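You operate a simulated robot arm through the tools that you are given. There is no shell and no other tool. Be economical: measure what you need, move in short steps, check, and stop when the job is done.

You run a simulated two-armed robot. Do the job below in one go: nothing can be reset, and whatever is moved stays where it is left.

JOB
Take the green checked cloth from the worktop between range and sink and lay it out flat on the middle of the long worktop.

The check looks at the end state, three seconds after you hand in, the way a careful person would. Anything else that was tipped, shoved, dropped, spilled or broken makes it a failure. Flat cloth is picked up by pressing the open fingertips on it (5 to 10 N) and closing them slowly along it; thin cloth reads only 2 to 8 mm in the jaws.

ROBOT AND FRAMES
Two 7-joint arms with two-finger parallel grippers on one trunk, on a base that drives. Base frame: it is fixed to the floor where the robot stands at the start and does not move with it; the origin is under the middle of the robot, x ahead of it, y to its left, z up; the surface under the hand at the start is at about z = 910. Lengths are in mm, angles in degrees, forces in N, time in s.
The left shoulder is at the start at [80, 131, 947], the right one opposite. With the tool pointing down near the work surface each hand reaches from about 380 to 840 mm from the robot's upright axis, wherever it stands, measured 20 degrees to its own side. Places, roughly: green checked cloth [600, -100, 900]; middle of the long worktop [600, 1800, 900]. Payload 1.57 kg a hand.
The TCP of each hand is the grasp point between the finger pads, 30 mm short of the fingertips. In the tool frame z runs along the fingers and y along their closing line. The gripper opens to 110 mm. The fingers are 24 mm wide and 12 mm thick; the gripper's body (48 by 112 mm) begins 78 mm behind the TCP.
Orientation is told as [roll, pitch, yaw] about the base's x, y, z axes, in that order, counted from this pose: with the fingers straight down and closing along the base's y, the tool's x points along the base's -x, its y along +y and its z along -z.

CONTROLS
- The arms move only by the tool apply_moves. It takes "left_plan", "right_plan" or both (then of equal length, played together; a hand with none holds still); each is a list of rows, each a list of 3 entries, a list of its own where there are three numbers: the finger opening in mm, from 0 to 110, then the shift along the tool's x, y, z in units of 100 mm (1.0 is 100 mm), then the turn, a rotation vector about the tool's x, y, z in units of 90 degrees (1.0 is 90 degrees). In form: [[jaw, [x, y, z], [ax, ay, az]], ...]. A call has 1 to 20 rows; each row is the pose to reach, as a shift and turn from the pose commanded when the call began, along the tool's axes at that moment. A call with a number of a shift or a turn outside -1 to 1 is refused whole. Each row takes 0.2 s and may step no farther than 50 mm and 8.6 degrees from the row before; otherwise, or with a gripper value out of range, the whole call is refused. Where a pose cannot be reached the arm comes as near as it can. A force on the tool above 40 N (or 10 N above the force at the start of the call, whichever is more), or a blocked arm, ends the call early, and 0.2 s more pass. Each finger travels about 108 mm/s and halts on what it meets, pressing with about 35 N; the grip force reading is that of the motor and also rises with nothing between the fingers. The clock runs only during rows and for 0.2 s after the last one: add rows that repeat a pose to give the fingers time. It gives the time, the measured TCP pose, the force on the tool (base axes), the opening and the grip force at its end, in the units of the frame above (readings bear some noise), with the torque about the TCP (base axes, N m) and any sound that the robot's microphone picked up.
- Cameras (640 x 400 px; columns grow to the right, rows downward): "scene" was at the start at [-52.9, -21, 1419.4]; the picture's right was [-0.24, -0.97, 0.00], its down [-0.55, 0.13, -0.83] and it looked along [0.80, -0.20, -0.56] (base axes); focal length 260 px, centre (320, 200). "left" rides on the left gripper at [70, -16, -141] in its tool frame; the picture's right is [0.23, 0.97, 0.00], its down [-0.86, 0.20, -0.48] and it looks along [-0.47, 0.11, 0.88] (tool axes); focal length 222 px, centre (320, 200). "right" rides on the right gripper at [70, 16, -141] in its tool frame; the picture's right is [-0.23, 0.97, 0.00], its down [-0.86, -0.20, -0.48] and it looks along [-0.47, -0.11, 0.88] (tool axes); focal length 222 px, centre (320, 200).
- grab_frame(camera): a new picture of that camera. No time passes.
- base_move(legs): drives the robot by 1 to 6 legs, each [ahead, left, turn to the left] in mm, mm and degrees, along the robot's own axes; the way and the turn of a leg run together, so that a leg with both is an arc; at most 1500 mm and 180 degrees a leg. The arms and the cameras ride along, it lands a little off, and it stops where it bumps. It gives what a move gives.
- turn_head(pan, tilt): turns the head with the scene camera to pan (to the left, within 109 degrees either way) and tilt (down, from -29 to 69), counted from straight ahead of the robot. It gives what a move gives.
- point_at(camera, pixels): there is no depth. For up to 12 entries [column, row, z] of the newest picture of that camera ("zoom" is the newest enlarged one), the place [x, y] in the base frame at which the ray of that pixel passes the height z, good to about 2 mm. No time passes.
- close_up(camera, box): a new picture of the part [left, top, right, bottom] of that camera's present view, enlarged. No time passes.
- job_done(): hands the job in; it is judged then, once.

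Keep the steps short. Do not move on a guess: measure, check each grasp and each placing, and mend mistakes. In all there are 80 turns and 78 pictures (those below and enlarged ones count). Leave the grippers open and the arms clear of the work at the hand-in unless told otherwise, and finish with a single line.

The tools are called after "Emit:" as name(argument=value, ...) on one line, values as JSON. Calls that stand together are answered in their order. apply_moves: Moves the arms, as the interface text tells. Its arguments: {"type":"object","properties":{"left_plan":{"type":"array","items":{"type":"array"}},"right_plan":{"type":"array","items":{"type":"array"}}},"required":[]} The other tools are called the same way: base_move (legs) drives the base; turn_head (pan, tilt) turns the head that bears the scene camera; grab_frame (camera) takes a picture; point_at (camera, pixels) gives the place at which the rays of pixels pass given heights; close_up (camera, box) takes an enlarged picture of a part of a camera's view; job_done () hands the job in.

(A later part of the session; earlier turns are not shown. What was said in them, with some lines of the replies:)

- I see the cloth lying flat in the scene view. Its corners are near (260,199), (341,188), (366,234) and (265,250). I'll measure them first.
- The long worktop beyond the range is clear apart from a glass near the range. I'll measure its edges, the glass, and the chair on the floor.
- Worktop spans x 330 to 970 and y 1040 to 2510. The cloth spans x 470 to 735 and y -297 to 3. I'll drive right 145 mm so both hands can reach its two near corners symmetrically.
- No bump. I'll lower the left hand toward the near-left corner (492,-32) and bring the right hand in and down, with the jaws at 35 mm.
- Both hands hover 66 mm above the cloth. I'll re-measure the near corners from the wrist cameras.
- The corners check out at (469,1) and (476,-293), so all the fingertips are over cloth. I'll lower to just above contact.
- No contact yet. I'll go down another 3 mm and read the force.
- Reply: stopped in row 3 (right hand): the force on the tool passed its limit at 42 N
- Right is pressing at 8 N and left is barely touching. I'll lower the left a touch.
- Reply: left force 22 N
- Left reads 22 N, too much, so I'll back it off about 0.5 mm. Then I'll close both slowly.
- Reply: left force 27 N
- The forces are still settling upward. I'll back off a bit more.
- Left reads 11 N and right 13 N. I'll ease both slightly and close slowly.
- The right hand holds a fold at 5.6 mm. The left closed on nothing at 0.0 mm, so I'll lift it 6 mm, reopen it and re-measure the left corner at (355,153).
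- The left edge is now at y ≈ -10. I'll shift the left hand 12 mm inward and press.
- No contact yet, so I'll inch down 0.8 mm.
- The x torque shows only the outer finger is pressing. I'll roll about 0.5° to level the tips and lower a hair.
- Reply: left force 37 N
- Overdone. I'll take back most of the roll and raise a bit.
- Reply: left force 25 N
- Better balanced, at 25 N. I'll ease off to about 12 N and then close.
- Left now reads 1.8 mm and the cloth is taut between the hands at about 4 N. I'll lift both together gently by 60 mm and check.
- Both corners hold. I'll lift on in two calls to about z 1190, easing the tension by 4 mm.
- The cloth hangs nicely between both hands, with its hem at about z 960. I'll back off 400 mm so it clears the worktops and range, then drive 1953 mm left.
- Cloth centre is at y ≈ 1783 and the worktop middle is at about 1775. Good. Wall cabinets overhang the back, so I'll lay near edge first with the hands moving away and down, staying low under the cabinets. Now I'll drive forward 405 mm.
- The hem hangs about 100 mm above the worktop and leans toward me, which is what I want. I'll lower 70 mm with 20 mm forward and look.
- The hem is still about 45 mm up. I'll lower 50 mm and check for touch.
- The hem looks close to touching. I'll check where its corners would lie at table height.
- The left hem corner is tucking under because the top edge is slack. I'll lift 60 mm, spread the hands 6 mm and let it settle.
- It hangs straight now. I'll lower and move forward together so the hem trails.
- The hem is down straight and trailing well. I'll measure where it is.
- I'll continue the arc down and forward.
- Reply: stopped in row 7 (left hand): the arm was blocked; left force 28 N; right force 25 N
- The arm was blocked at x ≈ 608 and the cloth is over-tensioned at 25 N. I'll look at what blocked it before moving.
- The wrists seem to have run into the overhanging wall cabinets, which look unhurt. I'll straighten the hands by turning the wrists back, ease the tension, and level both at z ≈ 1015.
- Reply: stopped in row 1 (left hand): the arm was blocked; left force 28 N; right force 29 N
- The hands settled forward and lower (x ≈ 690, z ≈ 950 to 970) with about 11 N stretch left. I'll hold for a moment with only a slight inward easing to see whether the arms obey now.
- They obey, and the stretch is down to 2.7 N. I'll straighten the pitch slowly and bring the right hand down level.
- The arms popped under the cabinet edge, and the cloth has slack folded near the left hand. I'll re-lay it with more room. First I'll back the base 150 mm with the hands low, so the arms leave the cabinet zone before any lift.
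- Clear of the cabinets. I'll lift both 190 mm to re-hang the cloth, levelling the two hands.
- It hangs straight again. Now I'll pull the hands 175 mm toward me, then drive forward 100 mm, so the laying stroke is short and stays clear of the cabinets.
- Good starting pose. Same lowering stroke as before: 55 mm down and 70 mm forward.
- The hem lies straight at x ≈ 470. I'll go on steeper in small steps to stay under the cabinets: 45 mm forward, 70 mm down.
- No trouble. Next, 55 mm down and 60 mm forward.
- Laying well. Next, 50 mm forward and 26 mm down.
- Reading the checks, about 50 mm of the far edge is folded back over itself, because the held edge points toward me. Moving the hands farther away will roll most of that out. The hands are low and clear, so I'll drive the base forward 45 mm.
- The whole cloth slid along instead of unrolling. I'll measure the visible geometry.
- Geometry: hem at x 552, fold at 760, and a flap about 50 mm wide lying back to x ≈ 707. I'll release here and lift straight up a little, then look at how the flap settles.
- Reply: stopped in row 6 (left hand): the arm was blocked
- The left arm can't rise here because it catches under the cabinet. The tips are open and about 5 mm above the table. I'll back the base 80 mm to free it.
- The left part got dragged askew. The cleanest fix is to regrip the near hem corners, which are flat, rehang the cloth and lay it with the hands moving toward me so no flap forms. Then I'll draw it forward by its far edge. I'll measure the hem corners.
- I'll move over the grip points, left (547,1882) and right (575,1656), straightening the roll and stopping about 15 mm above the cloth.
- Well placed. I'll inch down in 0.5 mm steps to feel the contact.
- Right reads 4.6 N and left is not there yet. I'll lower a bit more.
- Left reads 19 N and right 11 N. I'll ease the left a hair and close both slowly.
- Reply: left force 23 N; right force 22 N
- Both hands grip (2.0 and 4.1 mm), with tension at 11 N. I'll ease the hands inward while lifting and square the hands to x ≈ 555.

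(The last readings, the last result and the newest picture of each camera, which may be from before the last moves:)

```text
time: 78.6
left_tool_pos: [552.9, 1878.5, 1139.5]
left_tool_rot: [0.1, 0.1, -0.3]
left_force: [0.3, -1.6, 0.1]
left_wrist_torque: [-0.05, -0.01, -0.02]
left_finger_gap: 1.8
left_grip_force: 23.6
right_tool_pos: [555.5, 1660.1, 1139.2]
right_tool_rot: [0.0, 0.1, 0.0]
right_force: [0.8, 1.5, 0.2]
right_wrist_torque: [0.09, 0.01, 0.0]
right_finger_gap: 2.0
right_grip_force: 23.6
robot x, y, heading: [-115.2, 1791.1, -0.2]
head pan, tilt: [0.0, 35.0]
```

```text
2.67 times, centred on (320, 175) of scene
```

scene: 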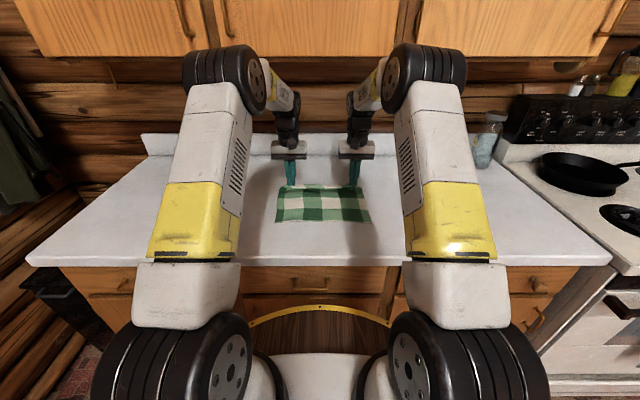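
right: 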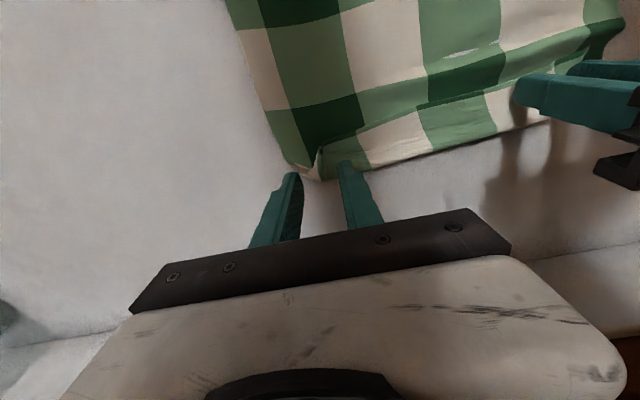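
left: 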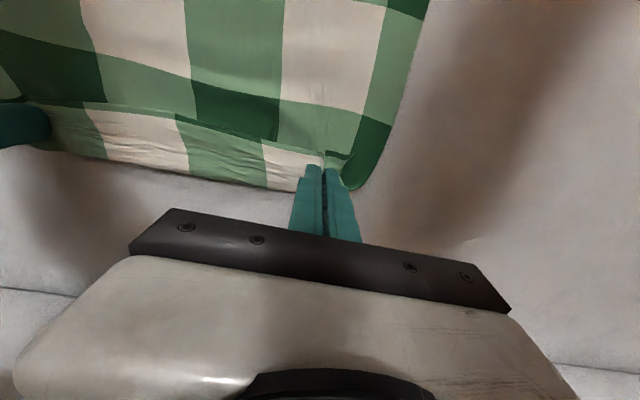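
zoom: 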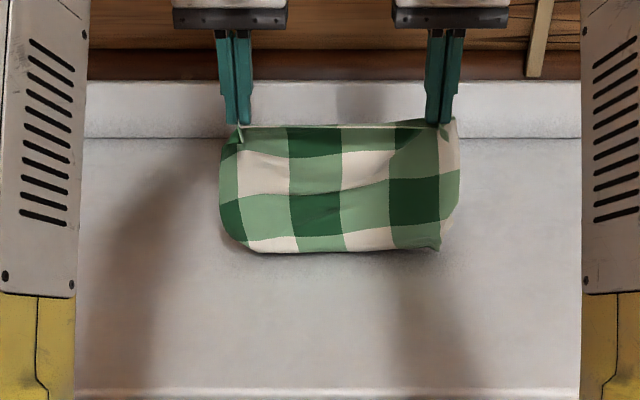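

The bottom edge curls where it meets the table. I'll lift 50 mm more, a little toward me, to let it hang free.

Emit:
apply_moves(left_plan=[[0, [0.1, 0, -0.15], [0, 0, 0]], [0, [0.2, 0, -0.35], [0, 0, 0]], [0, [0.25, 0, -0.5], [0, 0, 0]], [0, [0.25, 0, -0.5], [0, 0, 0]], [0, [0.25, 0, -0.5], [0, 0, 0]], [0, [0.25, 0, -0.5], [0, 0, 0]]], right_plan=[[0, [0.1, 0, -0.15], [0, 0, 0]], [0, [0.2, 0, -0.35], [0, 0, 0]], [0, [0.25, 0, -0.5], [0, 0, 0]], [0, [0.25, 0, -0.5], [0, 0, 0]], [0, [0.25, 0, -0.5], [0, 0, 0]], [0, [0.25, 0, -0.5], [0, 0, 0]]])

Emit:
close_up(camera="scene", box=[200, 100, 440, 250])

Emit:
grab_frame(camera="left")

```text
time: 80.0
left_tool_pos: [528.8, 1880.2, 1189.4]
left_tool_rot: [0.1, 0.1, -0.5]
left_force: [-0.2, -2.0, 0.0]
left_wrist_torque: [-0.04, -0.03, -0.01]
left_finger_gap: 1.7
left_grip_force: 23.6
right_tool_pos: [528.6, 1660.8, 1190.9]
right_tool_rot: [0.0, 0.1, -0.1]
right_force: [-0.7, 1.4, 0.2]
right_wrist_torque: [0.03, -0.03, 0.0]
right_finger_gap: 2.0
right_grip_force: 23.8
robot x, y, heading: [-112.9, 1790.1, -0.3]
head pan, tilt: [0.0, 35.0]
```

```text
2.67 times, centred on (320, 175) of scene
```

zoom: 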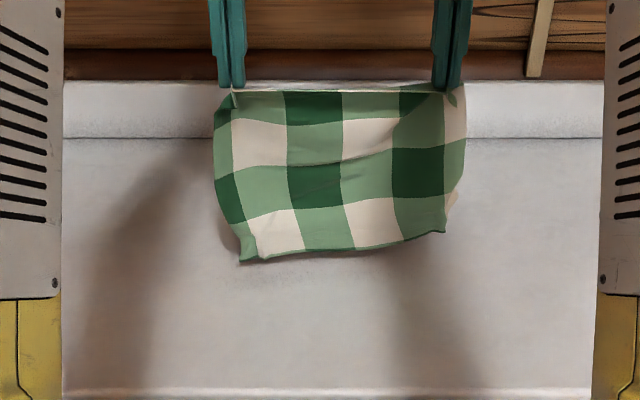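

```text
23 pictures are left
```

left: 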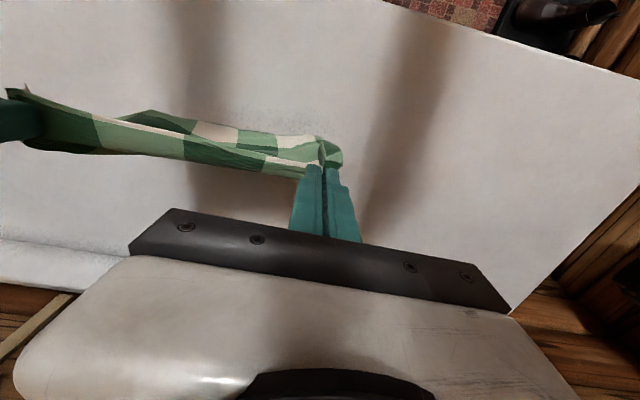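

It hangs free, with the corners curled slightly away from me, which suits laying toward me. I'll move to x ≈ 572 and let it settle.

Emit:
apply_moves(left_plan=[[0, [-0.15, 0.01, 0.05], [0, 0, 0]], [0, [-0.3, 0.01, 0.15], [0, 0, 0]], [0, [-0.43, 0.01, 0.22], [0, 0, 0]], [0, [-0.43, 0.01, 0.22], [0, 0, 0]], [0, [-0.43, 0.01, 0.22], [0, 0, 0]], [0, [-0.43, 0.01, 0.22], [0, 0, 0]]], right_plan=[[0, [-0.15, -0.01, 0.05], [0, 0, 0]], [0, [-0.3, -0.01, 0.15], [0, 0, 0]], [0, [-0.43, -0.01, 0.22], [0, 0, 0]], [0, [-0.43, -0.01, 0.22], [0, 0, 0]], [0, [-0.43, -0.01, 0.22], [0, 0, 0]], [0, [-0.43, -0.01, 0.22], [0, 0, 0]]])

Emit:
apply_moves(left_plan=[[0, [0.04, 0, 0.08], [0, 0, 0]], [0, [0.1, 0, 0.16], [0, 0, 0]], [0, [0.18, 0, 0.25], [0, 0, 0]], [0, [0.28, 0, 0.33], [0, 0, 0]], [0, [0.4, 0, 0.4], [0, 0, 0]], [0, [0.53, 0, 0.47], [0, 0, 0]], [0, [0.66, 0, 0.55], [0, 0, 0]], [0, [0.78, 0, 0.63], [0, 0, 0]]], right_plan=[[0, [0.04, 0, 0.08], [0, 0, 0]], [0, [0.1, 0, 0.16], [0, 0, 0]], [0, [0.18, 0, 0.25], [0, 0, 0]], [0, [0.28, 0, 0.33], [0, 0, 0]], [0, [0.4, 0, 0.4], [0, 0, 0]], [0, [0.53, 0, 0.47], [0, 0, 0]], [0, [0.66, 0, 0.55], [0, 0, 0]], [0, [0.78, 0, 0.63], [0, 0, 0]]])

Emit:
close_up(camera="scene", box=[200, 100, 440, 250])

Emit:
grab_frame(camera="left")

```text
time: 81.4
left_tool_pos: [572.6, 1881.3, 1168.1]
left_tool_rot: [0.2, 0.1, -0.4]
left_force: [0.3, -4.3, -0.1]
left_wrist_torque: [-0.11, 0.02, 0.01]
left_finger_gap: 2.1
left_grip_force: 23.1
right_tool_pos: [572.8, 1659.7, 1169.0]
right_tool_rot: [0.0, 0.1, -0.1]
right_force: [0.2, 4.4, 0.1]
right_wrist_torque: [0.1, -0.05, -0.04]
right_finger_gap: 1.8
right_grip_force: 24.1
robot x, y, heading: [-114.4, 1787.9, -0.3]
head pan, tilt: [0.0, 35.0]
```

```text
time: 83.2
left_tool_pos: [495.6, 1879.8, 1104.4]
left_tool_rot: [0.1, 0.1, -0.4]
left_force: [0.7, -3.5, -0.1]
left_wrist_torque: [-0.07, 0.02, -0.02]
left_finger_gap: 1.7
left_grip_force: 23.6
right_tool_pos: [493.7, 1659.0, 1104.9]
right_tool_rot: [0.0, 0.0, -0.1]
right_force: [-0.6, 2.6, -0.9]
right_wrist_torque: [0.04, 0.02, -0.02]
right_finger_gap: 1.7
right_grip_force: 23.7
robot x, y, heading: [-112.1, 1789.1, -0.2]
head pan, tilt: [0.0, 35.0]
```

```text
2.67 times, centred on (320, 175) of scene
```

zoom: 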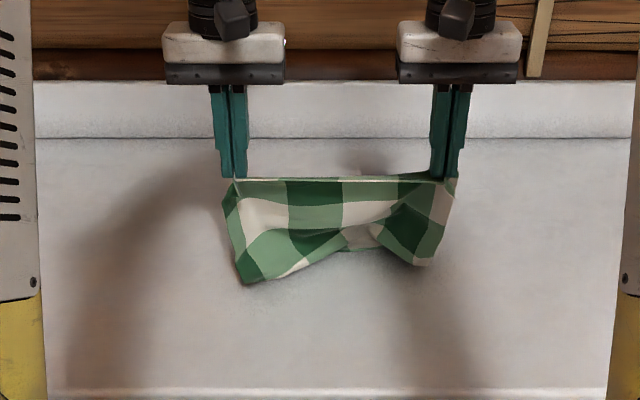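

```text
21 pictures are left
```

left: 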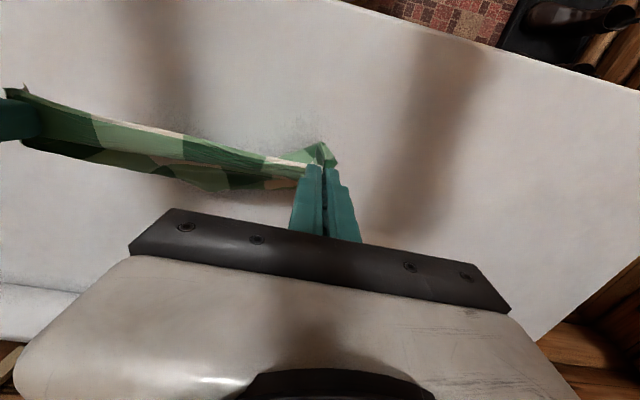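

The hem corners came down toward me while the middle went back. I'll lift clear, return to x 575, then start toward me briskly so the hem lags behind as it lands.

Emit:
apply_moves(left_plan=[[0, [0, 0, -0.3], [0, 0, 0]], [0, [-0.2, 0, -0.6], [0, 0, 0]], [0, [-0.4, 0, -0.7], [0, 0, 0]], [0, [-0.6, 0, -0.65], [0, 0, 0]], [0, [-0.8, 0, -0.55], [0, 0, 0]], [0, [-0.8, 0, -0.52], [0, 0, 0]], [0, [-0.8, 0, -0.52], [0, 0, 0]], [0, [-0.8, 0, -0.52], [0, 0, 0]], [0, [-0.8, 0, -0.52], [0, 0, 0]], [0, [-0.8, 0, -0.52], [0, 0, 0]]], right_plan=[[0, [0, 0, -0.3], [0, 0, 0]], [0, [-0.2, 0, -0.6], [0, 0, 0]], [0, [-0.4, 0, -0.7], [0, 0, 0]], [0, [-0.6, 0, -0.65], [0, 0, 0]], [0, [-0.8, 0, -0.55], [0, 0, 0]], [0, [-0.8, 0, -0.52], [0, 0, 0]], [0, [-0.8, 0, -0.52], [0, 0, 0]], [0, [-0.8, 0, -0.52], [0, 0, 0]], [0, [-0.8, 0, -0.52], [0, 0, 0]], [0, [-0.8, 0, -0.52], [0, 0, 0]]])

Emit:
apply_moves(left_plan=[[0, [0.42, 0, 0.15], [0, 0, 0]], [0, [0.8, 0, 0.45], [0, 0, 0]], [0, [1.0, 0, 0.75], [0, 0, 0]], [0, [1.0, 0, 0.85], [0, 0, 0]]], right_plan=[[0, [0.42, 0, 0.15], [0, 0, 0]], [0, [0.8, 0, 0.45], [0, 0, 0]], [0, [1.0, 0, 0.75], [0, 0, 0]], [0, [1.0, 0, 0.85], [0, 0, 0]]])

Emit:
close_up(camera="scene", box=[200, 100, 440, 250])

Emit:
grab_frame(camera="left")

```text
time: 85.4
left_tool_pos: [575.9, 1880.0, 1156.3]
left_tool_rot: [0.2, 0.0, -0.3]
left_force: [-1.2, -1.7, -0.1]
left_wrist_torque: [-0.07, 0.02, 0.02]
left_finger_gap: 1.7
left_grip_force: 23.6
right_tool_pos: [576.3, 1660.4, 1158.1]
right_tool_rot: [0.1, 0.1, -0.1]
right_force: [1.0, 2.4, -0.2]
right_wrist_torque: [0.05, -0.01, -0.03]
right_finger_gap: 1.6
right_grip_force: 23.7
robot x, y, heading: [-112.3, 1791.8, -0.1]
head pan, tilt: [0.0, 35.0]
```

```text
time: 86.4
left_tool_pos: [475.3, 1878.7, 1072.5]
left_tool_rot: [0.2, 0.2, -0.3]
left_force: [0.1, -3.5, -0.6]
left_wrist_torque: [-0.08, -0.03, 0.0]
left_finger_gap: 1.9
left_grip_force: 23.4
right_tool_pos: [476.4, 1660.0, 1072.9]
right_tool_rot: [0.0, 0.0, 0.0]
right_force: [-0.7, 3.4, 0.1]
right_wrist_torque: [0.09, -0.03, -0.01]
right_finger_gap: 2.1
right_grip_force: 24.0
robot x, y, heading: [-113.0, 1792.2, -0.2]
head pan, tilt: [0.0, 35.0]
```

```text
2.67 times, centred on (320, 175) of scene
```

zoom: 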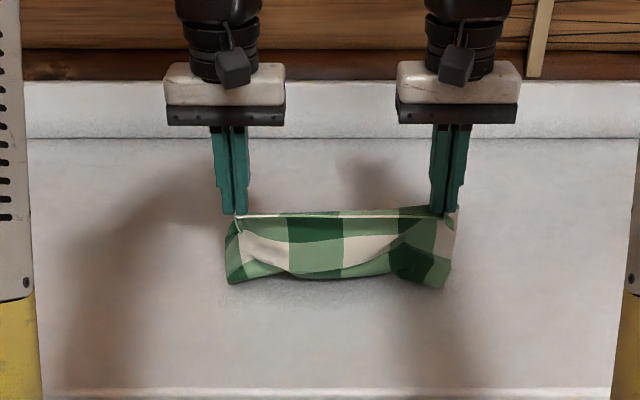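

```text
19 pictures are left
```

left: 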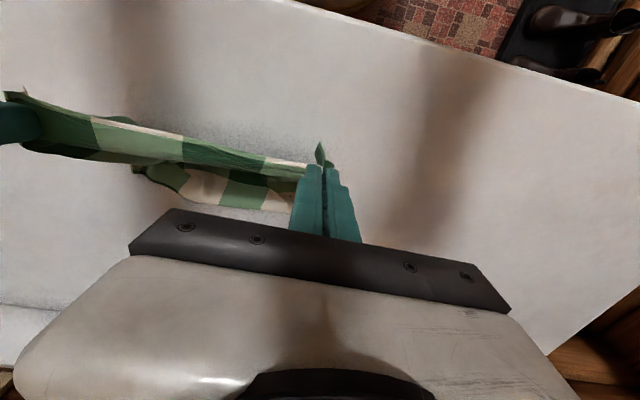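

The hem now trails behind the hands. I'll keep pulling toward me, lowering slowly.

Emit:
apply_moves(left_plan=[[0, [0.25, 0, 0.1], [0, 0, 0]], [0, [0.5, 0, 0.25], [0, 0, 0]], [0, [0.7, 0, 0.45], [0, 0, 0]], [0, [0.85, 0, 0.65], [0, 0, 0]], [0, [0.95, 0, 0.85], [0, 0, 0]]], right_plan=[[0, [0.25, 0, 0.1], [0, 0, 0]], [0, [0.5, 0, 0.25], [0, 0, 0]], [0, [0.7, 0, 0.45], [0, 0, 0]], [0, [0.85, 0, 0.65], [0, 0, 0]], [0, [0.95, 0, 0.85], [0, 0, 0]]])

Emit:
close_up(camera="scene", box=[200, 130, 440, 280])

Emit:
grab_frame(camera="left")

```text
time: 87.6
left_tool_pos: [380.8, 1880.3, 985.1]
left_tool_rot: [0.1, 0.1, -0.3]
left_force: [-0.3, -3.1, -0.4]
left_wrist_torque: [-0.1, -0.01, 0.0]
left_finger_gap: 1.6
left_grip_force: 23.9
right_tool_pos: [382.0, 1658.8, 986.9]
right_tool_rot: [0.1, 0.1, 0.0]
right_force: [1.0, 2.6, -0.3]
right_wrist_torque: [0.06, -0.02, 0.01]
right_finger_gap: 2.0
right_grip_force: 24.1
robot x, y, heading: [-113.2, 1789.1, -0.1]
head pan, tilt: [0.0, 35.0]
```

```text
2.67 times, centred on (320, 205) of scene
```

zoom: 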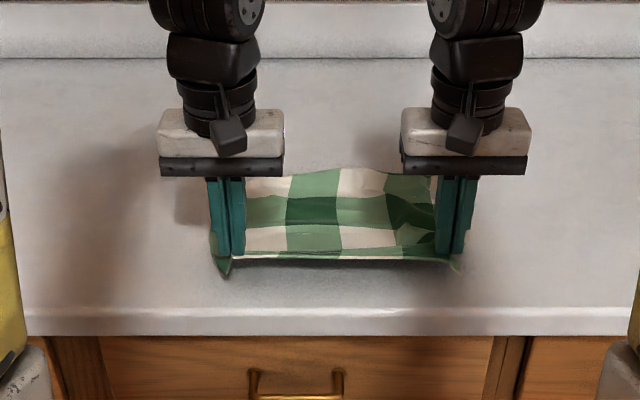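

```text
17 pictures are left
```

left: 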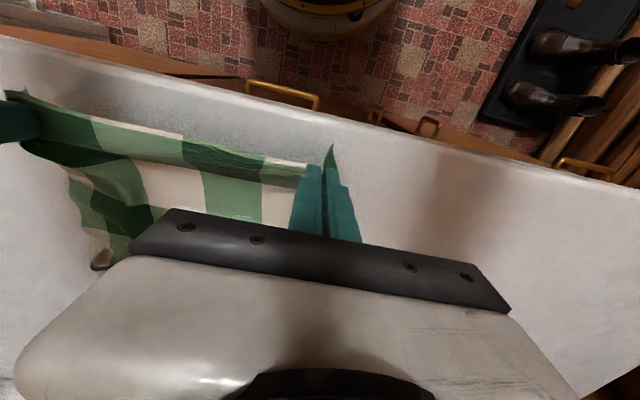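

This lays properly, with no flap under the hands. I'll lower to 5 mm above the table with a last 20 mm of pull.

Emit:
apply_moves(left_plan=[[0, [0.08, 0, 0.15], [0, 0, 0]], [0, [0.15, 0, 0.28], [0, 0, 0]], [0, [0.2, 0, 0.39], [0, 0, 0]], [0, [0.2, 0, 0.42], [0, 0, 0]]], right_plan=[[0, [0.08, 0, 0.15], [0, 0, 0]], [0, [0.15, 0, 0.28], [0, 0, 0]], [0, [0.2, 0, 0.41], [0, 0, 0]], [0, [0.2, 0, 0.43], [0, 0, 0]]])

Emit:
apply_moves(left_plan=[[6, [0, 0, 0], [0, 0, 0]], [14, [0, 0, 0], [0, 0, 0]], [24, [0, 0, 0], [0, 0, 0]], [30, [0, 0, 0], [0, 0, 0]], [30, [0, 0, -0.3], [0, 0, 0]], [30, [0, 0, -0.7], [0, 0, 0]], [30, [0, 0.4, -1.0], [0, 0, 0]], [30, [0, 0.85, -1.0], [0, 0, 0]]], right_plan=[[6, [0, 0, 0], [0, 0, 0]], [14, [0, 0, 0], [0, 0, 0]], [24, [0, 0, 0], [0, 0, 0]], [30, [0, 0, 0], [0, 0, 0]], [30, [0, 0, -0.3], [0, 0, 0]], [30, [0, 0, -0.7], [0, 0, 0]], [30, [0, -0.4, -1.0], [0, 0, 0]], [30, [0, -0.85, -1.0], [0, 0, 0]]])

Emit:
close_up(camera="scene", box=[220, 150, 420, 275])

```text
time: 88.6
left_tool_pos: [359.2, 1879.6, 944.1]
left_tool_rot: [0.1, 0.0, -0.3]
left_force: [0.5, -4.1, 0.0]
left_wrist_torque: [-0.11, 0.07, -0.02]
left_finger_gap: 1.9
left_grip_force: 23.5
right_tool_pos: [359.3, 1658.4, 944.3]
right_tool_rot: [0.1, 0.1, 0.0]
right_force: [0.3, 3.3, 0.6]
right_wrist_torque: [0.11, 0.0, -0.05]
right_finger_gap: 2.1
right_grip_force: 24.4
robot x, y, heading: [-112.6, 1787.0, 0.1]
head pan, tilt: [0.0, 35.0]
```

```text
time: 90.4
left_tool_pos: [360.6, 1965.5, 1047.1]
left_tool_rot: [0.1, 0.1, -0.4]
left_force: [-0.1, -0.3, 1.2]
left_wrist_torque: [-0.01, 0.02, 0.0]
left_finger_gap: 30.0
left_grip_force: 0.1
right_tool_pos: [359.4, 1572.7, 1044.8]
right_tool_rot: [0.1, 0.2, 0.0]
right_force: [-0.4, -0.2, -0.7]
right_wrist_torque: [0.0, 0.01, 0.02]
right_finger_gap: 30.1
right_grip_force: 0.0
robot x, y, heading: [-112.3, 1794.2, -0.0]
head pan, tilt: [0.0, 35.0]
```

```text
3.20 times, centred on (320, 212) of scene
```

zoom: 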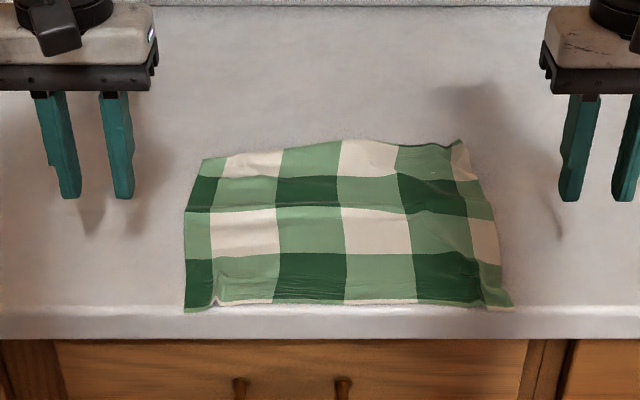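

Very nearly flat, with a small ridge at the far right. I'll measure the corners.

Emit:
point_at(camera="zoom", pixels=[[186, 312, 911], [512, 306, 911], [202, 158, 911], [462, 142, 914], [225, 155, 911], [340, 142, 911], [430, 148, 912], [345, 304, 911]])

```text
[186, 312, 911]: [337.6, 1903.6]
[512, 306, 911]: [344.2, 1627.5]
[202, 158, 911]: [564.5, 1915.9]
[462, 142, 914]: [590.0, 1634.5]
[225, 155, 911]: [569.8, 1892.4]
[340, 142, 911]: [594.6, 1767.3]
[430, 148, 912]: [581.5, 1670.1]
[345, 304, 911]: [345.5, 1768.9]
```

The cloth spans x 338 to 590. Now I'll grip the far corners, left near (546,1884) and right near (566,1664), approaching from above.

Emit:
apply_moves(left_plan=[[35, [-0.33, -0.2, 0], [0, 0, 0]], [35, [-0.66, -0.4, 0], [0, 0, 0]], [35, [-1.0, -0.6, 0], [0, 0, 0]]], right_plan=[[35, [-0.33, 0.2, 0], [0, 0, 0]], [35, [-0.66, 0.4, 0], [0, 0, 0]], [35, [-1.0, 0.6, 0], [0, 0, 0]]])

Emit:
apply_moves(left_plan=[[35, [-0.3, -0.1, 0], [0, 0, 0]], [35, [-0.6, -0.21, 0.1], [0, 0, 0]], [35, [-0.86, -0.21, 0.3], [0, 0, 0]], [35, [-0.86, -0.21, 0.7], [0, 0, 0]], [35, [-0.86, -0.21, 0.95], [0, 0, 0]], [35, [-0.86, -0.21, 0.98], [0, 0, 0]]], right_plan=[[35, [-0.35, 0.15, 0], [0, 0, 0]], [35, [-0.7, 0.31, 0.1], [0, 0, 0]], [35, [-1.0, 0.31, 0.3], [0, 0, 0]], [35, [-1.0, 0.31, 0.7], [0, 0, 0]], [35, [-1.0, 0.31, 0.95], [0, 0, 0]], [35, [-1.0, 0.31, 0.98], [0, 0, 0]]])

Emit:
close_up(camera="scene", box=[220, 150, 420, 275])

```text
time: 91.2
left_tool_pos: [460.7, 1903.5, 1043.0]
left_tool_rot: [0.1, 0.0, -0.4]
left_force: [-0.5, -0.4, 0.1]
left_wrist_torque: [-0.02, -0.05, 0.04]
left_finger_gap: 35.1
left_grip_force: 0.0
right_tool_pos: [460.3, 1633.2, 1044.0]
right_tool_rot: [0.0, 0.0, -0.1]
right_force: [-0.7, 0.1, 0.4]
right_wrist_torque: [0.02, -0.04, -0.04]
right_finger_gap: 34.8
right_grip_force: 0.0
robot x, y, heading: [-112.4, 1791.8, -0.1]
head pan, tilt: [0.0, 35.0]
```

```text
time: 92.6
left_tool_pos: [545.6, 1883.9, 948.9]
left_tool_rot: [0.1, 0.1, -0.4]
left_force: [0.5, 0.6, 0.4]
left_wrist_torque: [0.0, 0.0, 0.01]
left_finger_gap: 34.9
left_grip_force: 0.0
right_tool_pos: [559.1, 1665.2, 946.9]
right_tool_rot: [0.0, 0.2, -0.1]
right_force: [-0.9, -0.3, 0.3]
right_wrist_torque: [-0.01, 0.01, 0.06]
right_finger_gap: 34.8
right_grip_force: 0.0
robot x, y, heading: [-112.5, 1793.4, -0.0]
head pan, tilt: [0.0, 35.0]
```

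```text
3.20 times, centred on (320, 212) of scene
```

zoom: 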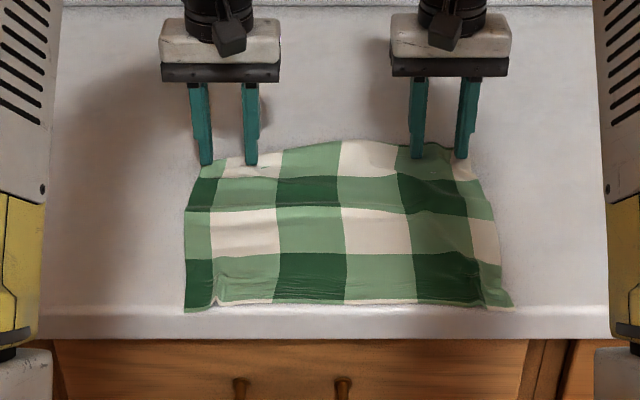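

Well placed. I'll lower close to contact.

Emit:
apply_moves(left_plan=[[35, [0, 0, 0.04], [0, 0, 0]], [35, [0, 0, 0.07], [0, 0, 0]], [35, [0, 0, 0.07], [0, 0, 0]]], right_plan=[[35, [0, 0, 0.03], [0, 0, 0]], [35, [0, 0, 0.055], [0, 0, 0]], [35, [0, 0, 0.055], [0, 0, 0]]])

Emit:
apply_moves(left_plan=[[35, [0, 0, 0.005], [0, 0, 0]], [35, [0, 0, 0.008], [0, 0, 0]], [35, [0, 0, 0.008], [0, 0, 0]]], right_plan=[[35, [0, 0, 0.005], [0, 0, 0]], [35, [0, 0, 0.008], [0, 0, 0]], [35, [0, 0, 0.008], [0, 0, 0]]])

```text
time: 93.4
left_tool_pos: [547.5, 1884.2, 942.7]
left_tool_rot: [0.1, 0.1, -0.4]
left_force: [0.0, 0.8, 8.8]
left_wrist_torque: [0.02, 0.02, -0.01]
left_finger_gap: 34.8
left_grip_force: 0.0
right_tool_pos: [560.8, 1665.2, 941.0]
right_tool_rot: [0.0, -0.1, -0.2]
right_force: [0.2, -0.7, 1.6]
right_wrist_torque: [-0.06, -0.03, -0.01]
right_finger_gap: 35.2
right_grip_force: 0.3
robot x, y, heading: [-112.0, 1790.3, -0.2]
head pan, tilt: [0.0, 35.0]
```

```text
time: 94.2
left_tool_pos: [546.7, 1884.0, 941.8]
left_tool_rot: [0.1, -0.2, -0.3]
left_force: [0.8, 2.4, 26.6]
left_wrist_torque: [-0.03, 0.01, -0.04]
left_finger_gap: 35.0
left_grip_force: 0.1
right_tool_pos: [558.8, 1664.5, 941.7]
right_tool_rot: [0.0, -0.1, -0.1]
right_force: [0.9, 1.0, 13.4]
right_wrist_torque: [-0.33, -0.12, 0.08]
right_finger_gap: 34.9
right_grip_force: 0.0
robot x, y, heading: [-111.2, 1793.1, -0.2]
head pan, tilt: [0.0, 35.0]
```

Left reads 27 N, balanced. Right reads 13 N, mostly on the outer tip. Pinching would leave gathers, so I'll slide the cloth under the pressed tips by driving the base, which keeps the height constant. First I'll balance the pressure.

Emit:
apply_moves(left_plan=[[35, [0, 0, -0.003], [0, 0, 0]], [35, [0, 0, -0.003], [0, 0, 0]], [35, [0, 0, -0.003], [0, 0, 0]]], right_plan=[[35, [0, 0, 0.001], [0.003, 0, 0]], [35, [0, 0, 0.001], [0.003, 0, 0]], [35, [0, 0, 0.001], [0.003, 0, 0]]])

Emit:
base_move(legs=[[30, 0, 0]])

Emit:
close_up(camera="scene", box=[220, 150, 420, 275])

```text
time: 95.0
left_tool_pos: [545.9, 1885.0, 941.2]
left_tool_rot: [0.2, -0.1, -0.3]
left_force: [6.5, 1.8, 32.5]
left_wrist_torque: [0.0, -0.09, -0.01]
left_finger_gap: 34.8
left_grip_force: 0.0
right_tool_pos: [559.5, 1666.2, 940.6]
right_tool_rot: [-0.3, -0.1, -0.1]
right_force: [1.6, 0.5, 18.9]
right_wrist_torque: [0.0, -0.12, 0.02]
right_finger_gap: 35.1
right_grip_force: 0.0
robot x, y, heading: [-112.2, 1790.5, -0.3]
head pan, tilt: [0.0, 35.0]
```

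```text
time: 95.8
left_tool_pos: [574.1, 1883.4, 941.3]
left_tool_rot: [0.0, 0.0, -0.2]
left_force: [-3.2, -3.4, 36.5]
left_wrist_torque: [-0.23, 0.17, -0.01]
left_finger_gap: 34.3
left_grip_force: 0.0
right_tool_pos: [588.2, 1664.4, 940.8]
right_tool_rot: [-0.3, -0.2, 0.0]
right_force: [0.5, 1.4, 19.1]
right_wrist_torque: [-0.04, -0.07, 0.01]
right_finger_gap: 35.0
right_grip_force: 0.0
robot x, y, heading: [-80.6, 1794.1, 0.0]
head pan, tilt: [0.0, 35.0]
```

```text
3.20 times, centred on (320, 212) of scene
```

zoom: 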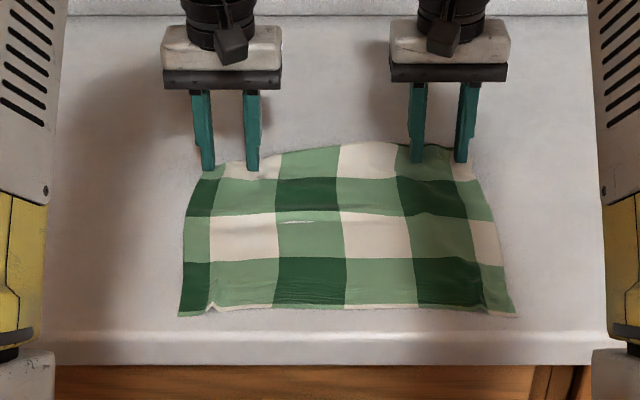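

Works well: the cloth follows and stretches flatter. I'll ease the left a touch and drive on 75 mm.

Emit:
apply_moves(left_plan=[[35, [0, 0.01, -0.004], [0, 0, 0]], [35, [0, 0.02, -0.004], [0, 0, 0]]], right_plan=[[35, [0, -0.01, 0], [0, 0, 0]], [35, [0, -0.02, 0], [0, 0, 0]]])

Emit:
base_move(legs=[[75, 0, 0]])

Emit:
close_up(camera="scene", box=[220, 150, 420, 275])

Emit:
point_at(camera="zoom", pixels=[[179, 316, 911], [518, 316, 911], [208, 172, 911], [475, 155, 911], [345, 305, 911], [345, 142, 911]])

```text
time: 96.5
left_tool_pos: [574.7, 1885.4, 941.5]
left_tool_rot: [0.0, 0.0, -0.3]
left_force: [0.8, -1.3, 4.7]
left_wrist_torque: [-0.03, 0.04, -0.01]
left_finger_gap: 35.0
left_grip_force: 0.1
right_tool_pos: [591.4, 1663.6, 940.7]
right_tool_rot: [-0.3, -0.1, 0.0]
right_force: [-0.2, 2.5, 8.6]
right_wrist_torque: [-0.08, -0.05, 0.02]
right_finger_gap: 34.2
right_grip_force: 0.0
robot x, y, heading: [-84.0, 1789.0, -0.1]
head pan, tilt: [0.0, 35.0]
```

```text
time: 97.5
left_tool_pos: [652.9, 1885.7, 941.5]
left_tool_rot: [0.0, 0.1, -0.2]
left_force: [-1.4, 0.8, 3.9]
left_wrist_torque: [0.01, 0.03, 0.0]
left_finger_gap: 34.9
left_grip_force: 0.1
right_tool_pos: [667.2, 1664.3, 941.2]
right_tool_rot: [-0.3, -0.1, 0.1]
right_force: [-2.6, 0.1, 16.2]
right_wrist_torque: [-0.05, 0.0, 0.01]
right_finger_gap: 34.7
right_grip_force: 0.0
robot x, y, heading: [-6.6, 1786.6, -0.4]
head pan, tilt: [0.0, 35.0]
```

```text
3.20 times, centred on (320, 212) of scene
```

zoom: 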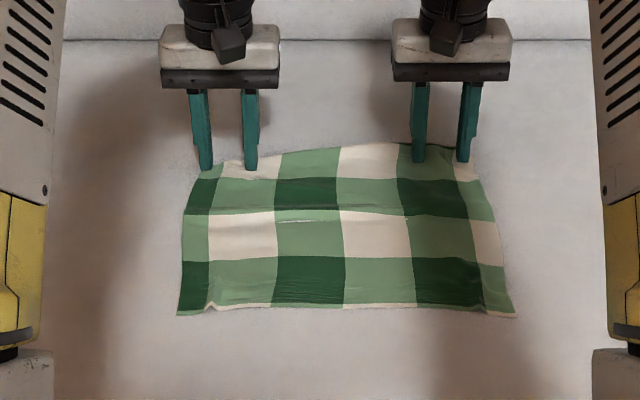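

```text
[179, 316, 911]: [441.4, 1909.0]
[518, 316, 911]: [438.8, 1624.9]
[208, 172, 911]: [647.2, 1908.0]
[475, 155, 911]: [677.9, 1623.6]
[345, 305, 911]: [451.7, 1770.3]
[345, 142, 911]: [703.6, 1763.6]
```

Cloth spans x 440 to 700 and y 1625 to 1909. I'll slide it another 45 mm or so with the arms, the left a bit farther and outward to pull out the wrinkle.

Emit:
apply_moves(left_plan=[[35, [-0.03, 0, 0.003], [0, 0, 0]], [35, [-0.12, 0.02, 0.003], [0, 0, 0]], [35, [-0.21, 0.05, 0.003], [0, 0, 0]], [35, [-0.3, 0.08, 0.003], [0, 0, 0]], [35, [-0.39, 0.1, 0.003], [0, 0, 0]], [35, [-0.48, 0.12, 0.003], [0, 0, 0]], [35, [-0.58, 0.14, 0.003], [0, 0, 0]]], right_plan=[[35, [0, 0, 0], [0, 0, 0]], [35, [-0.06, 0, 0], [0, 0, 0]], [35, [-0.13, 0, 0], [0, 0, 0]], [35, [-0.2, 0, 0], [0, 0, 0]], [35, [-0.27, 0, 0], [0, 0, 0]], [35, [-0.34, 0, 0], [0, 0, 0]], [35, [-0.42, 0, 0], [0, 0, 0]]])

Emit:
close_up(camera="scene", box=[220, 150, 420, 275])

```text
time: 99.1
left_tool_pos: [710.6, 1897.9, 942.1]
left_tool_rot: [0.0, 0.0, -0.4]
left_force: [-3.5, -3.7, 17.7]
left_wrist_torque: [-0.02, 0.13, -0.01]
left_finger_gap: 35.6
left_grip_force: 0.6
right_tool_pos: [708.6, 1663.4, 941.1]
right_tool_rot: [-0.2, -0.2, 0.1]
right_force: [-0.3, 3.3, 6.5]
right_wrist_torque: [0.01, -0.02, -0.01]
right_finger_gap: 34.5
right_grip_force: 0.1
robot x, y, heading: [-3.9, 1791.6, -0.3]
head pan, tilt: [0.0, 35.0]
```

```text
3.20 times, centred on (320, 212) of scene
```

zoom: 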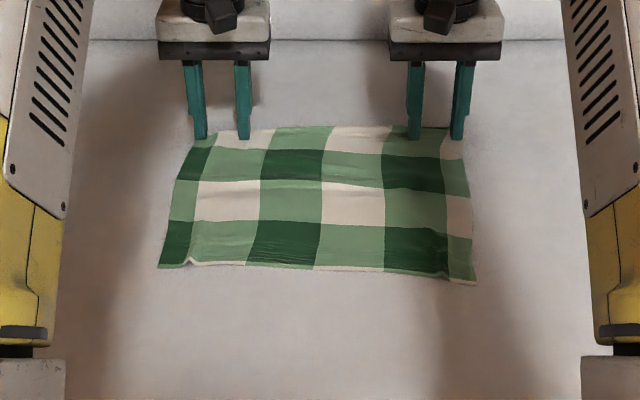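

Very flat now. I'll lift both hands 20 mm straight up and check that both rise freely.

Emit:
apply_moves(left_plan=[[35, [0, 0, -0.05], [0, 0, 0]], [35, [0, 0, -0.12], [0, 0, 0]], [35, [0, 0, -0.2], [0, 0, 0]]], right_plan=[[35, [0, 0, -0.05], [0, 0, 0]], [35, [0, 0, -0.12], [0, 0, 0]], [35, [0, 0, -0.2], [0, 0, 0]]])

```text
time: 99.9
left_tool_pos: [703.4, 1900.0, 945.7]
left_tool_rot: [0.1, 1.7, -0.4]
left_force: [-0.5, 0.3, -0.6]
left_wrist_torque: [0.03, 0.0, -0.02]
left_finger_gap: 34.8
left_grip_force: 0.0
right_tool_pos: [709.4, 1664.5, 960.8]
right_tool_rot: [-0.3, 0.1, 0.0]
right_force: [0.2, -0.3, 0.4]
right_wrist_torque: [0.0, 0.02, -0.01]
right_finger_gap: 34.7
right_grip_force: 0.1
robot x, y, heading: [-5.4, 1793.8, -0.3]
head pan, tilt: [0.0, 35.0]
```

The left is again held down by the cabinet, but its tips are 5 mm above a now flat cloth. Backing the base lets it rise free.

Emit:
base_move(legs=[[-60, 0, 0]])

Emit:
apply_moves(left_plan=[[35, [0, 0, -0.2], [0, 0, 0]], [35, [0, 0, -0.5], [0, 0, 0]]], right_plan=[[35, [0, 0, -0.2], [0, 0, 0]], [35, [0, 0, -0.5], [0, 0, 0]]])

Emit:
close_up(camera="scene", box=[220, 150, 420, 275])

```text
time: 100.9
left_tool_pos: [651.0, 1898.3, 961.1]
left_tool_rot: [0.0, 0.0, -0.4]
left_force: [0.1, 0.4, -0.8]
left_wrist_torque: [0.01, -0.01, 0.01]
left_finger_gap: 35.2
left_grip_force: 0.2
right_tool_pos: [648.1, 1663.0, 961.7]
right_tool_rot: [-0.2, 0.0, -0.1]
right_force: [0.6, 0.7, -0.2]
right_wrist_torque: [0.01, 0.0, -0.01]
right_finger_gap: 35.4
right_grip_force: 0.0
robot x, y, heading: [-66.3, 1786.7, -0.1]
head pan, tilt: [0.0, 35.0]
```

```text
time: 101.5
left_tool_pos: [649.5, 1898.7, 1011.7]
left_tool_rot: [0.0, 0.0, -0.4]
left_force: [0.1, 0.0, -0.7]
left_wrist_torque: [0.02, 0.0, 0.03]
left_finger_gap: 34.8
left_grip_force: 0.0
right_tool_pos: [648.7, 1663.6, 1010.1]
right_tool_rot: [-0.3, 0.1, -0.1]
right_force: [0.2, -0.1, 0.3]
right_wrist_torque: [-0.04, 0.01, 0.0]
right_finger_gap: 35.2
right_grip_force: 0.1
robot x, y, heading: [-63.0, 1792.0, -0.2]
head pan, tilt: [0.0, 35.0]
```

```text
3.20 times, centred on (320, 212) of scene
```

zoom: 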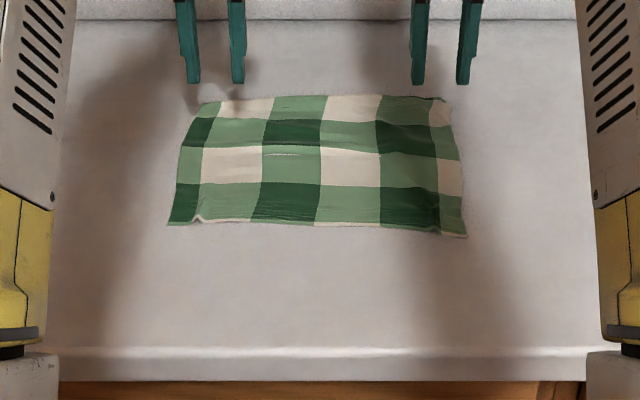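

The cloth is laid out with only small puckers at the two near corners. I'll measure it.

Emit:
point_at(camera="zoom", pixels=[[168, 224, 911], [466, 236, 911], [203, 103, 911], [448, 98, 911], [320, 226, 911], [322, 95, 911], [198, 216, 911], [436, 230, 911]])

Emit:
close_up(camera="scene", box=[265, 172, 375, 232])

```text
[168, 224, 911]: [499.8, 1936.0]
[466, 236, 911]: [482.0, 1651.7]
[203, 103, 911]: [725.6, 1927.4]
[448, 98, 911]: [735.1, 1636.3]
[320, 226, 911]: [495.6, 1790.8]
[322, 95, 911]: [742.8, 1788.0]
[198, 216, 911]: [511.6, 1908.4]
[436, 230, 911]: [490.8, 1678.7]
```

```text
5.82 times, centred on (320, 202) of scene
```

zoom: 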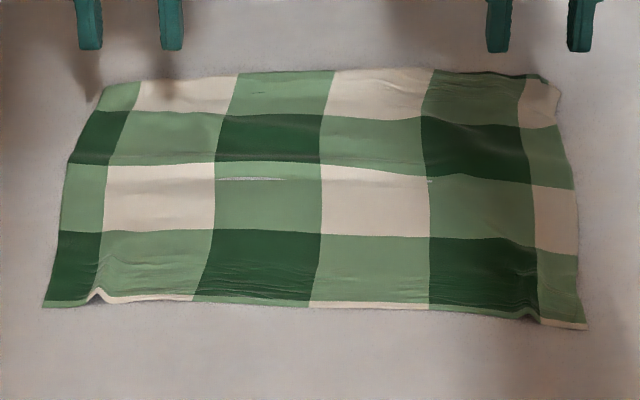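

Centre is (612,1788), right in the middle. Two small puckers remain near (511,1908) and (491,1679). I'll straddle each with the fingertips, press, and open to spread them out. First I'll move above them.

Emit:
base_move(legs=[[-70, 0, 0]])

Emit:
apply_moves(left_plan=[[30, [0.3, 0.05, 0], [0, 0, 0]], [30, [0.57, 0.1, 0.1], [0, 0, 0]], [30, [0.57, 0.1, 0.4], [0, 0, 0]], [30, [0.57, 0.1, 0.6], [0, 0, 0]], [30, [0.57, 0.1, 0.6], [0, 0, 0]]], right_plan=[[30, [0.35, 0.08, 0], [0, 0, 0]], [30, [0.73, 0.17, 0.1], [0, 0, 0]], [30, [0.73, 0.17, 0.4], [0.002, 0, 0]], [30, [0.73, 0.17, 0.6], [-0.003, 0, 0]], [30, [0.73, 0.17, 0.6], [-0.003, 0, 0]]])

Emit:
close_up(camera="scene", box=[240, 150, 400, 250])

```text
time: 102.5
left_tool_pos: [579.2, 1899.2, 1011.5]
left_tool_rot: [0.0, 0.0, -0.2]
left_force: [-1.1, 0.0, -0.4]
left_wrist_torque: [-0.02, -0.01, -0.01]
left_finger_gap: 35.1
left_grip_force: 0.1
right_tool_pos: [577.8, 1663.9, 1010.6]
right_tool_rot: [-0.3, 0.0, 0.0]
right_force: [-0.2, -0.2, -0.2]
right_wrist_torque: [0.04, 0.03, -0.04]
right_finger_gap: 35.4
right_grip_force: 0.0
robot x, y, heading: [-135.7, 1794.1, -0.3]
head pan, tilt: [0.0, 35.0]
```

```text
time: 103.7
left_tool_pos: [523.0, 1908.7, 951.6]
left_tool_rot: [-0.1, 0.0, -0.3]
left_force: [0.6, -0.3, -0.3]
left_wrist_torque: [0.0, -0.03, 0.03]
left_finger_gap: 29.8
left_grip_force: 0.0
right_tool_pos: [505.1, 1679.9, 950.4]
right_tool_rot: [0.0, -0.1, 0.0]
right_force: [-0.1, 0.4, 0.6]
right_wrist_torque: [0.0, -0.05, 0.01]
right_finger_gap: 29.9
right_grip_force: 0.1
robot x, y, heading: [-136.6, 1790.6, 0.0]
head pan, tilt: [0.0, 35.0]
```

```text
4.00 times, centred on (320, 200) of scene
```

zoom: 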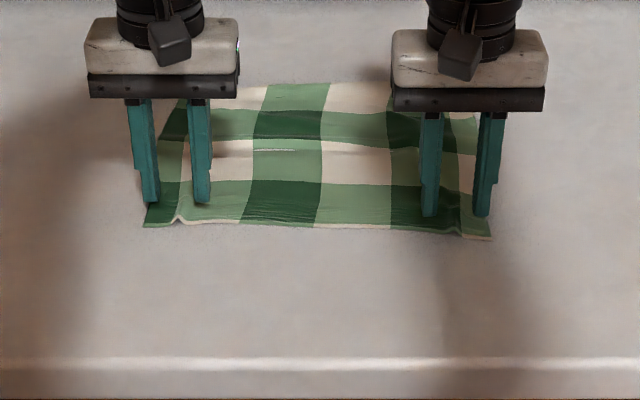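

Each pair of tips straddles its pucker. I'll lower to contact.

Emit:
apply_moves(left_plan=[[30, [0, 0, 0.06], [0, 0, 0]], [30, [0, 0, 0.1], [0, 0, 0]], [30, [0, 0, 0.105], [0, 0, 0]], [30, [0, 0, 0.105], [0, 0, 0]]], right_plan=[[30, [0, 0, 0.05], [0, 0, 0]], [30, [0, 0, 0.09], [0, 0, 0]], [30, [0, 0, 0.095], [0, 0, 0]], [30, [0, 0, 0.095], [0, 0, 0]]])

```text
time: 104.7
left_tool_pos: [523.3, 1909.8, 941.1]
left_tool_rot: [0.0, 0.0, -0.3]
left_force: [-0.5, 0.4, 1.2]
left_wrist_torque: [-0.01, -0.04, 0.0]
left_finger_gap: 30.0
left_grip_force: 0.0
right_tool_pos: [505.6, 1679.9, 941.9]
right_tool_rot: [0.0, -0.1, 0.0]
right_force: [0.0, -0.8, 3.8]
right_wrist_torque: [-0.02, 0.02, 0.05]
right_finger_gap: 30.0
right_grip_force: 0.1
robot x, y, heading: [-132.3, 1791.2, -0.2]
head pan, tilt: [0.0, 35.0]
```

Light contact. I'll press about 0.4 mm deeper, open slowly to 46 mm while pulling 8 mm toward me, then lift straight up.

Emit:
apply_moves(left_plan=[[30, [0, 0, 0.005], [0, 0, 0]], [30, [0, 0, 0.006], [0, 0, 0]], [34, [0.02, 0.01, 0.006], [0, 0, 0]], [38, [0.04, 0.02, 0.006], [0, 0, 0]], [42, [0.06, 0.03, 0.006], [0, 0, 0]], [46, [0.08, 0.04, 0.006], [0, 0, 0]], [46, [0.08, 0.04, 0.006], [0, 0, 0]], [46, [0.08, 0.04, -0.1], [0, 0, 0]], [46, [0.08, 0.04, -0.5], [0, 0, 0]], [46, [0.08, 0.04, -0.95], [0, 0, 0]]], right_plan=[[30, [0, 0, 0.003], [0, 0, 0]], [30, [0, 0, 0.004], [0, 0, 0]], [34, [0.02, -0.01, 0.004], [0, 0, 0]], [38, [0.04, -0.02, 0.004], [0, 0, 0]], [42, [0.06, -0.03, 0.004], [0, 0, 0]], [46, [0.08, -0.04, 0.004], [0, 0, 0]], [46, [0.08, -0.04, 0.004], [0, 0, 0]], [46, [0.08, -0.04, -0.1], [0, 0, 0]], [46, [0.08, -0.04, -0.5], [0, 0, 0]], [46, [0.08, -0.04, -0.95], [0, 0, 0]]])

Emit:
base_move(legs=[[-200, 0, 0]])

Emit:
grab_frame(camera="scene")

Emit:
close_up(camera="scene", box=[265, 132, 375, 192])

```text
time: 106.9
left_tool_pos: [515.8, 1916.3, 1035.9]
left_tool_rot: [0.0, 0.1, -0.4]
left_force: [-0.9, 0.0, 0.2]
left_wrist_torque: [0.03, 0.0, -0.03]
left_finger_gap: 45.9
left_grip_force: 0.1
right_tool_pos: [497.0, 1678.0, 1037.8]
right_tool_rot: [-0.1, 0.1, 0.0]
right_force: [-0.3, 0.5, -1.3]
right_wrist_torque: [0.02, 0.02, 0.0]
right_finger_gap: 46.1
right_grip_force: 0.1
robot x, y, heading: [-137.1, 1790.5, -0.3]
head pan, tilt: [0.0, 35.0]
```

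```text
time: 108.5
left_tool_pos: [317.7, 1917.1, 1037.1]
left_tool_rot: [0.0, 0.0, -0.3]
left_force: [0.4, -0.5, 0.1]
left_wrist_torque: [-0.01, 0.01, 0.02]
left_finger_gap: 45.8
left_grip_force: 0.0
right_tool_pos: [300.3, 1678.1, 1038.5]
right_tool_rot: [-0.1, 0.0, 0.0]
right_force: [0.4, -0.3, 0.2]
right_wrist_torque: [-0.04, 0.02, 0.0]
right_finger_gap: 46.3
right_grip_force: 0.1
robot x, y, heading: [-332.8, 1792.2, -0.1]
head pan, tilt: [0.0, 35.0]
```

```text
8 pictures are left
```

scene: 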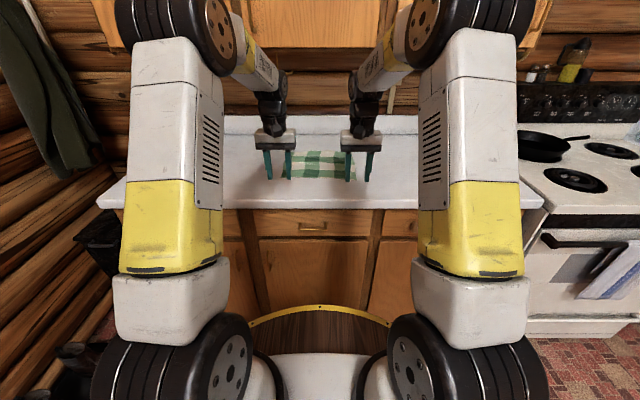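

```text
5.82 times, centred on (320, 162) of scene
```

zoom: 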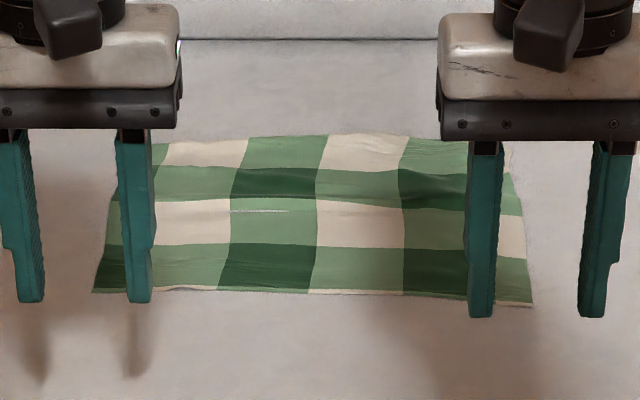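

The puckers are gone. I'll spread the hands aside, open them, and take a last look.

Emit:
apply_moves(left_plan=[[80, [0, 0.3, -0.2], [0, 0, 0]], [110, [0, 0.6, -0.4], [0, 0, 0]], [110, [0, 0.95, -0.5], [0, 0, 0]]], right_plan=[[80, [0, -0.3, -0.2], [0, 0, 0]], [110, [0, -0.6, -0.4], [0, 0, 0]], [110, [0, -0.95, -0.5], [0, 0, 0]]])

Emit:
close_up(camera="scene", box=[265, 132, 375, 192])

Emit:
point_at(camera="zoom", pixels=[[93, 292, 911], [532, 306, 911], [140, 145, 911], [505, 143, 911]])

Emit:
turn_head(pan=-30, tilt=25)

Emit:
grab_frame(camera="scene")

```text
time: 109.2
left_tool_pos: [317.2, 2012.4, 1088.3]
left_tool_rot: [0.0, 0.0, -0.3]
left_force: [0.2, 0.0, 0.2]
left_wrist_torque: [0.02, -0.02, 0.01]
left_finger_gap: 109.8
left_grip_force: 0.0
right_tool_pos: [299.2, 1582.1, 1089.4]
right_tool_rot: [0.0, -0.1, 0.1]
right_force: [1.2, -0.3, 0.9]
right_wrist_torque: [0.01, -0.02, 0.01]
right_finger_gap: 109.8
right_grip_force: 0.0
robot x, y, heading: [-335.5, 1791.1, -0.1]
head pan, tilt: [0.0, 35.0]
```

```text
5.82 times, centred on (320, 162) of scene
```

zoom: 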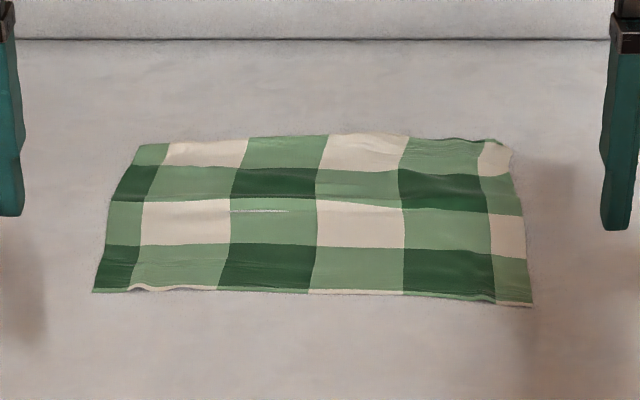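

```text
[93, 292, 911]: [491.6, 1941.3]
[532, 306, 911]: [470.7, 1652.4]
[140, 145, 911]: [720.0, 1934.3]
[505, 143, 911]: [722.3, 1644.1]
```

```text
time: 110.2
left_tool_pos: [316.8, 2009.8, 1087.8]
left_tool_rot: [-0.1, 0.1, -0.3]
left_force: [0.2, 0.6, 0.1]
left_wrist_torque: [0.01, 0.01, 0.0]
left_finger_gap: 109.9
left_grip_force: 0.0
right_tool_pos: [300.2, 1581.5, 1088.9]
right_tool_rot: [0.0, -0.1, 0.1]
right_force: [0.0, 0.6, -0.5]
right_wrist_torque: [0.01, 0.01, -0.02]
right_finger_gap: 110.0
right_grip_force: 0.0
robot x, y, heading: [-333.5, 1793.3, 0.1]
head pan, tilt: [-30.0, 25.0]
```

```text
5 pictures are left
```

scene: 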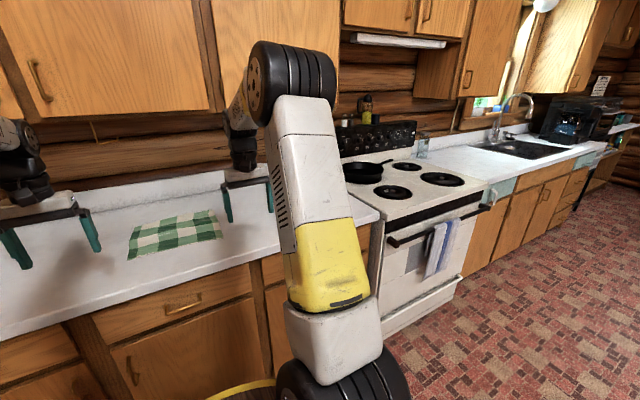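

The cloth lies flat, centred near (601,1793). Everything I can see in this view is in place, the grippers are open and the arms are clear of the work, so I'm handing in.

Emit:
job_done()

```text
The job is handed in.
```

The green checked cloth is laid out flat on the middle of the long worktop, centred near (601, 1793), with the grippers open and the arms clear; the arms caught on the wall cabinets a few times on the way, with no damage that I could see.
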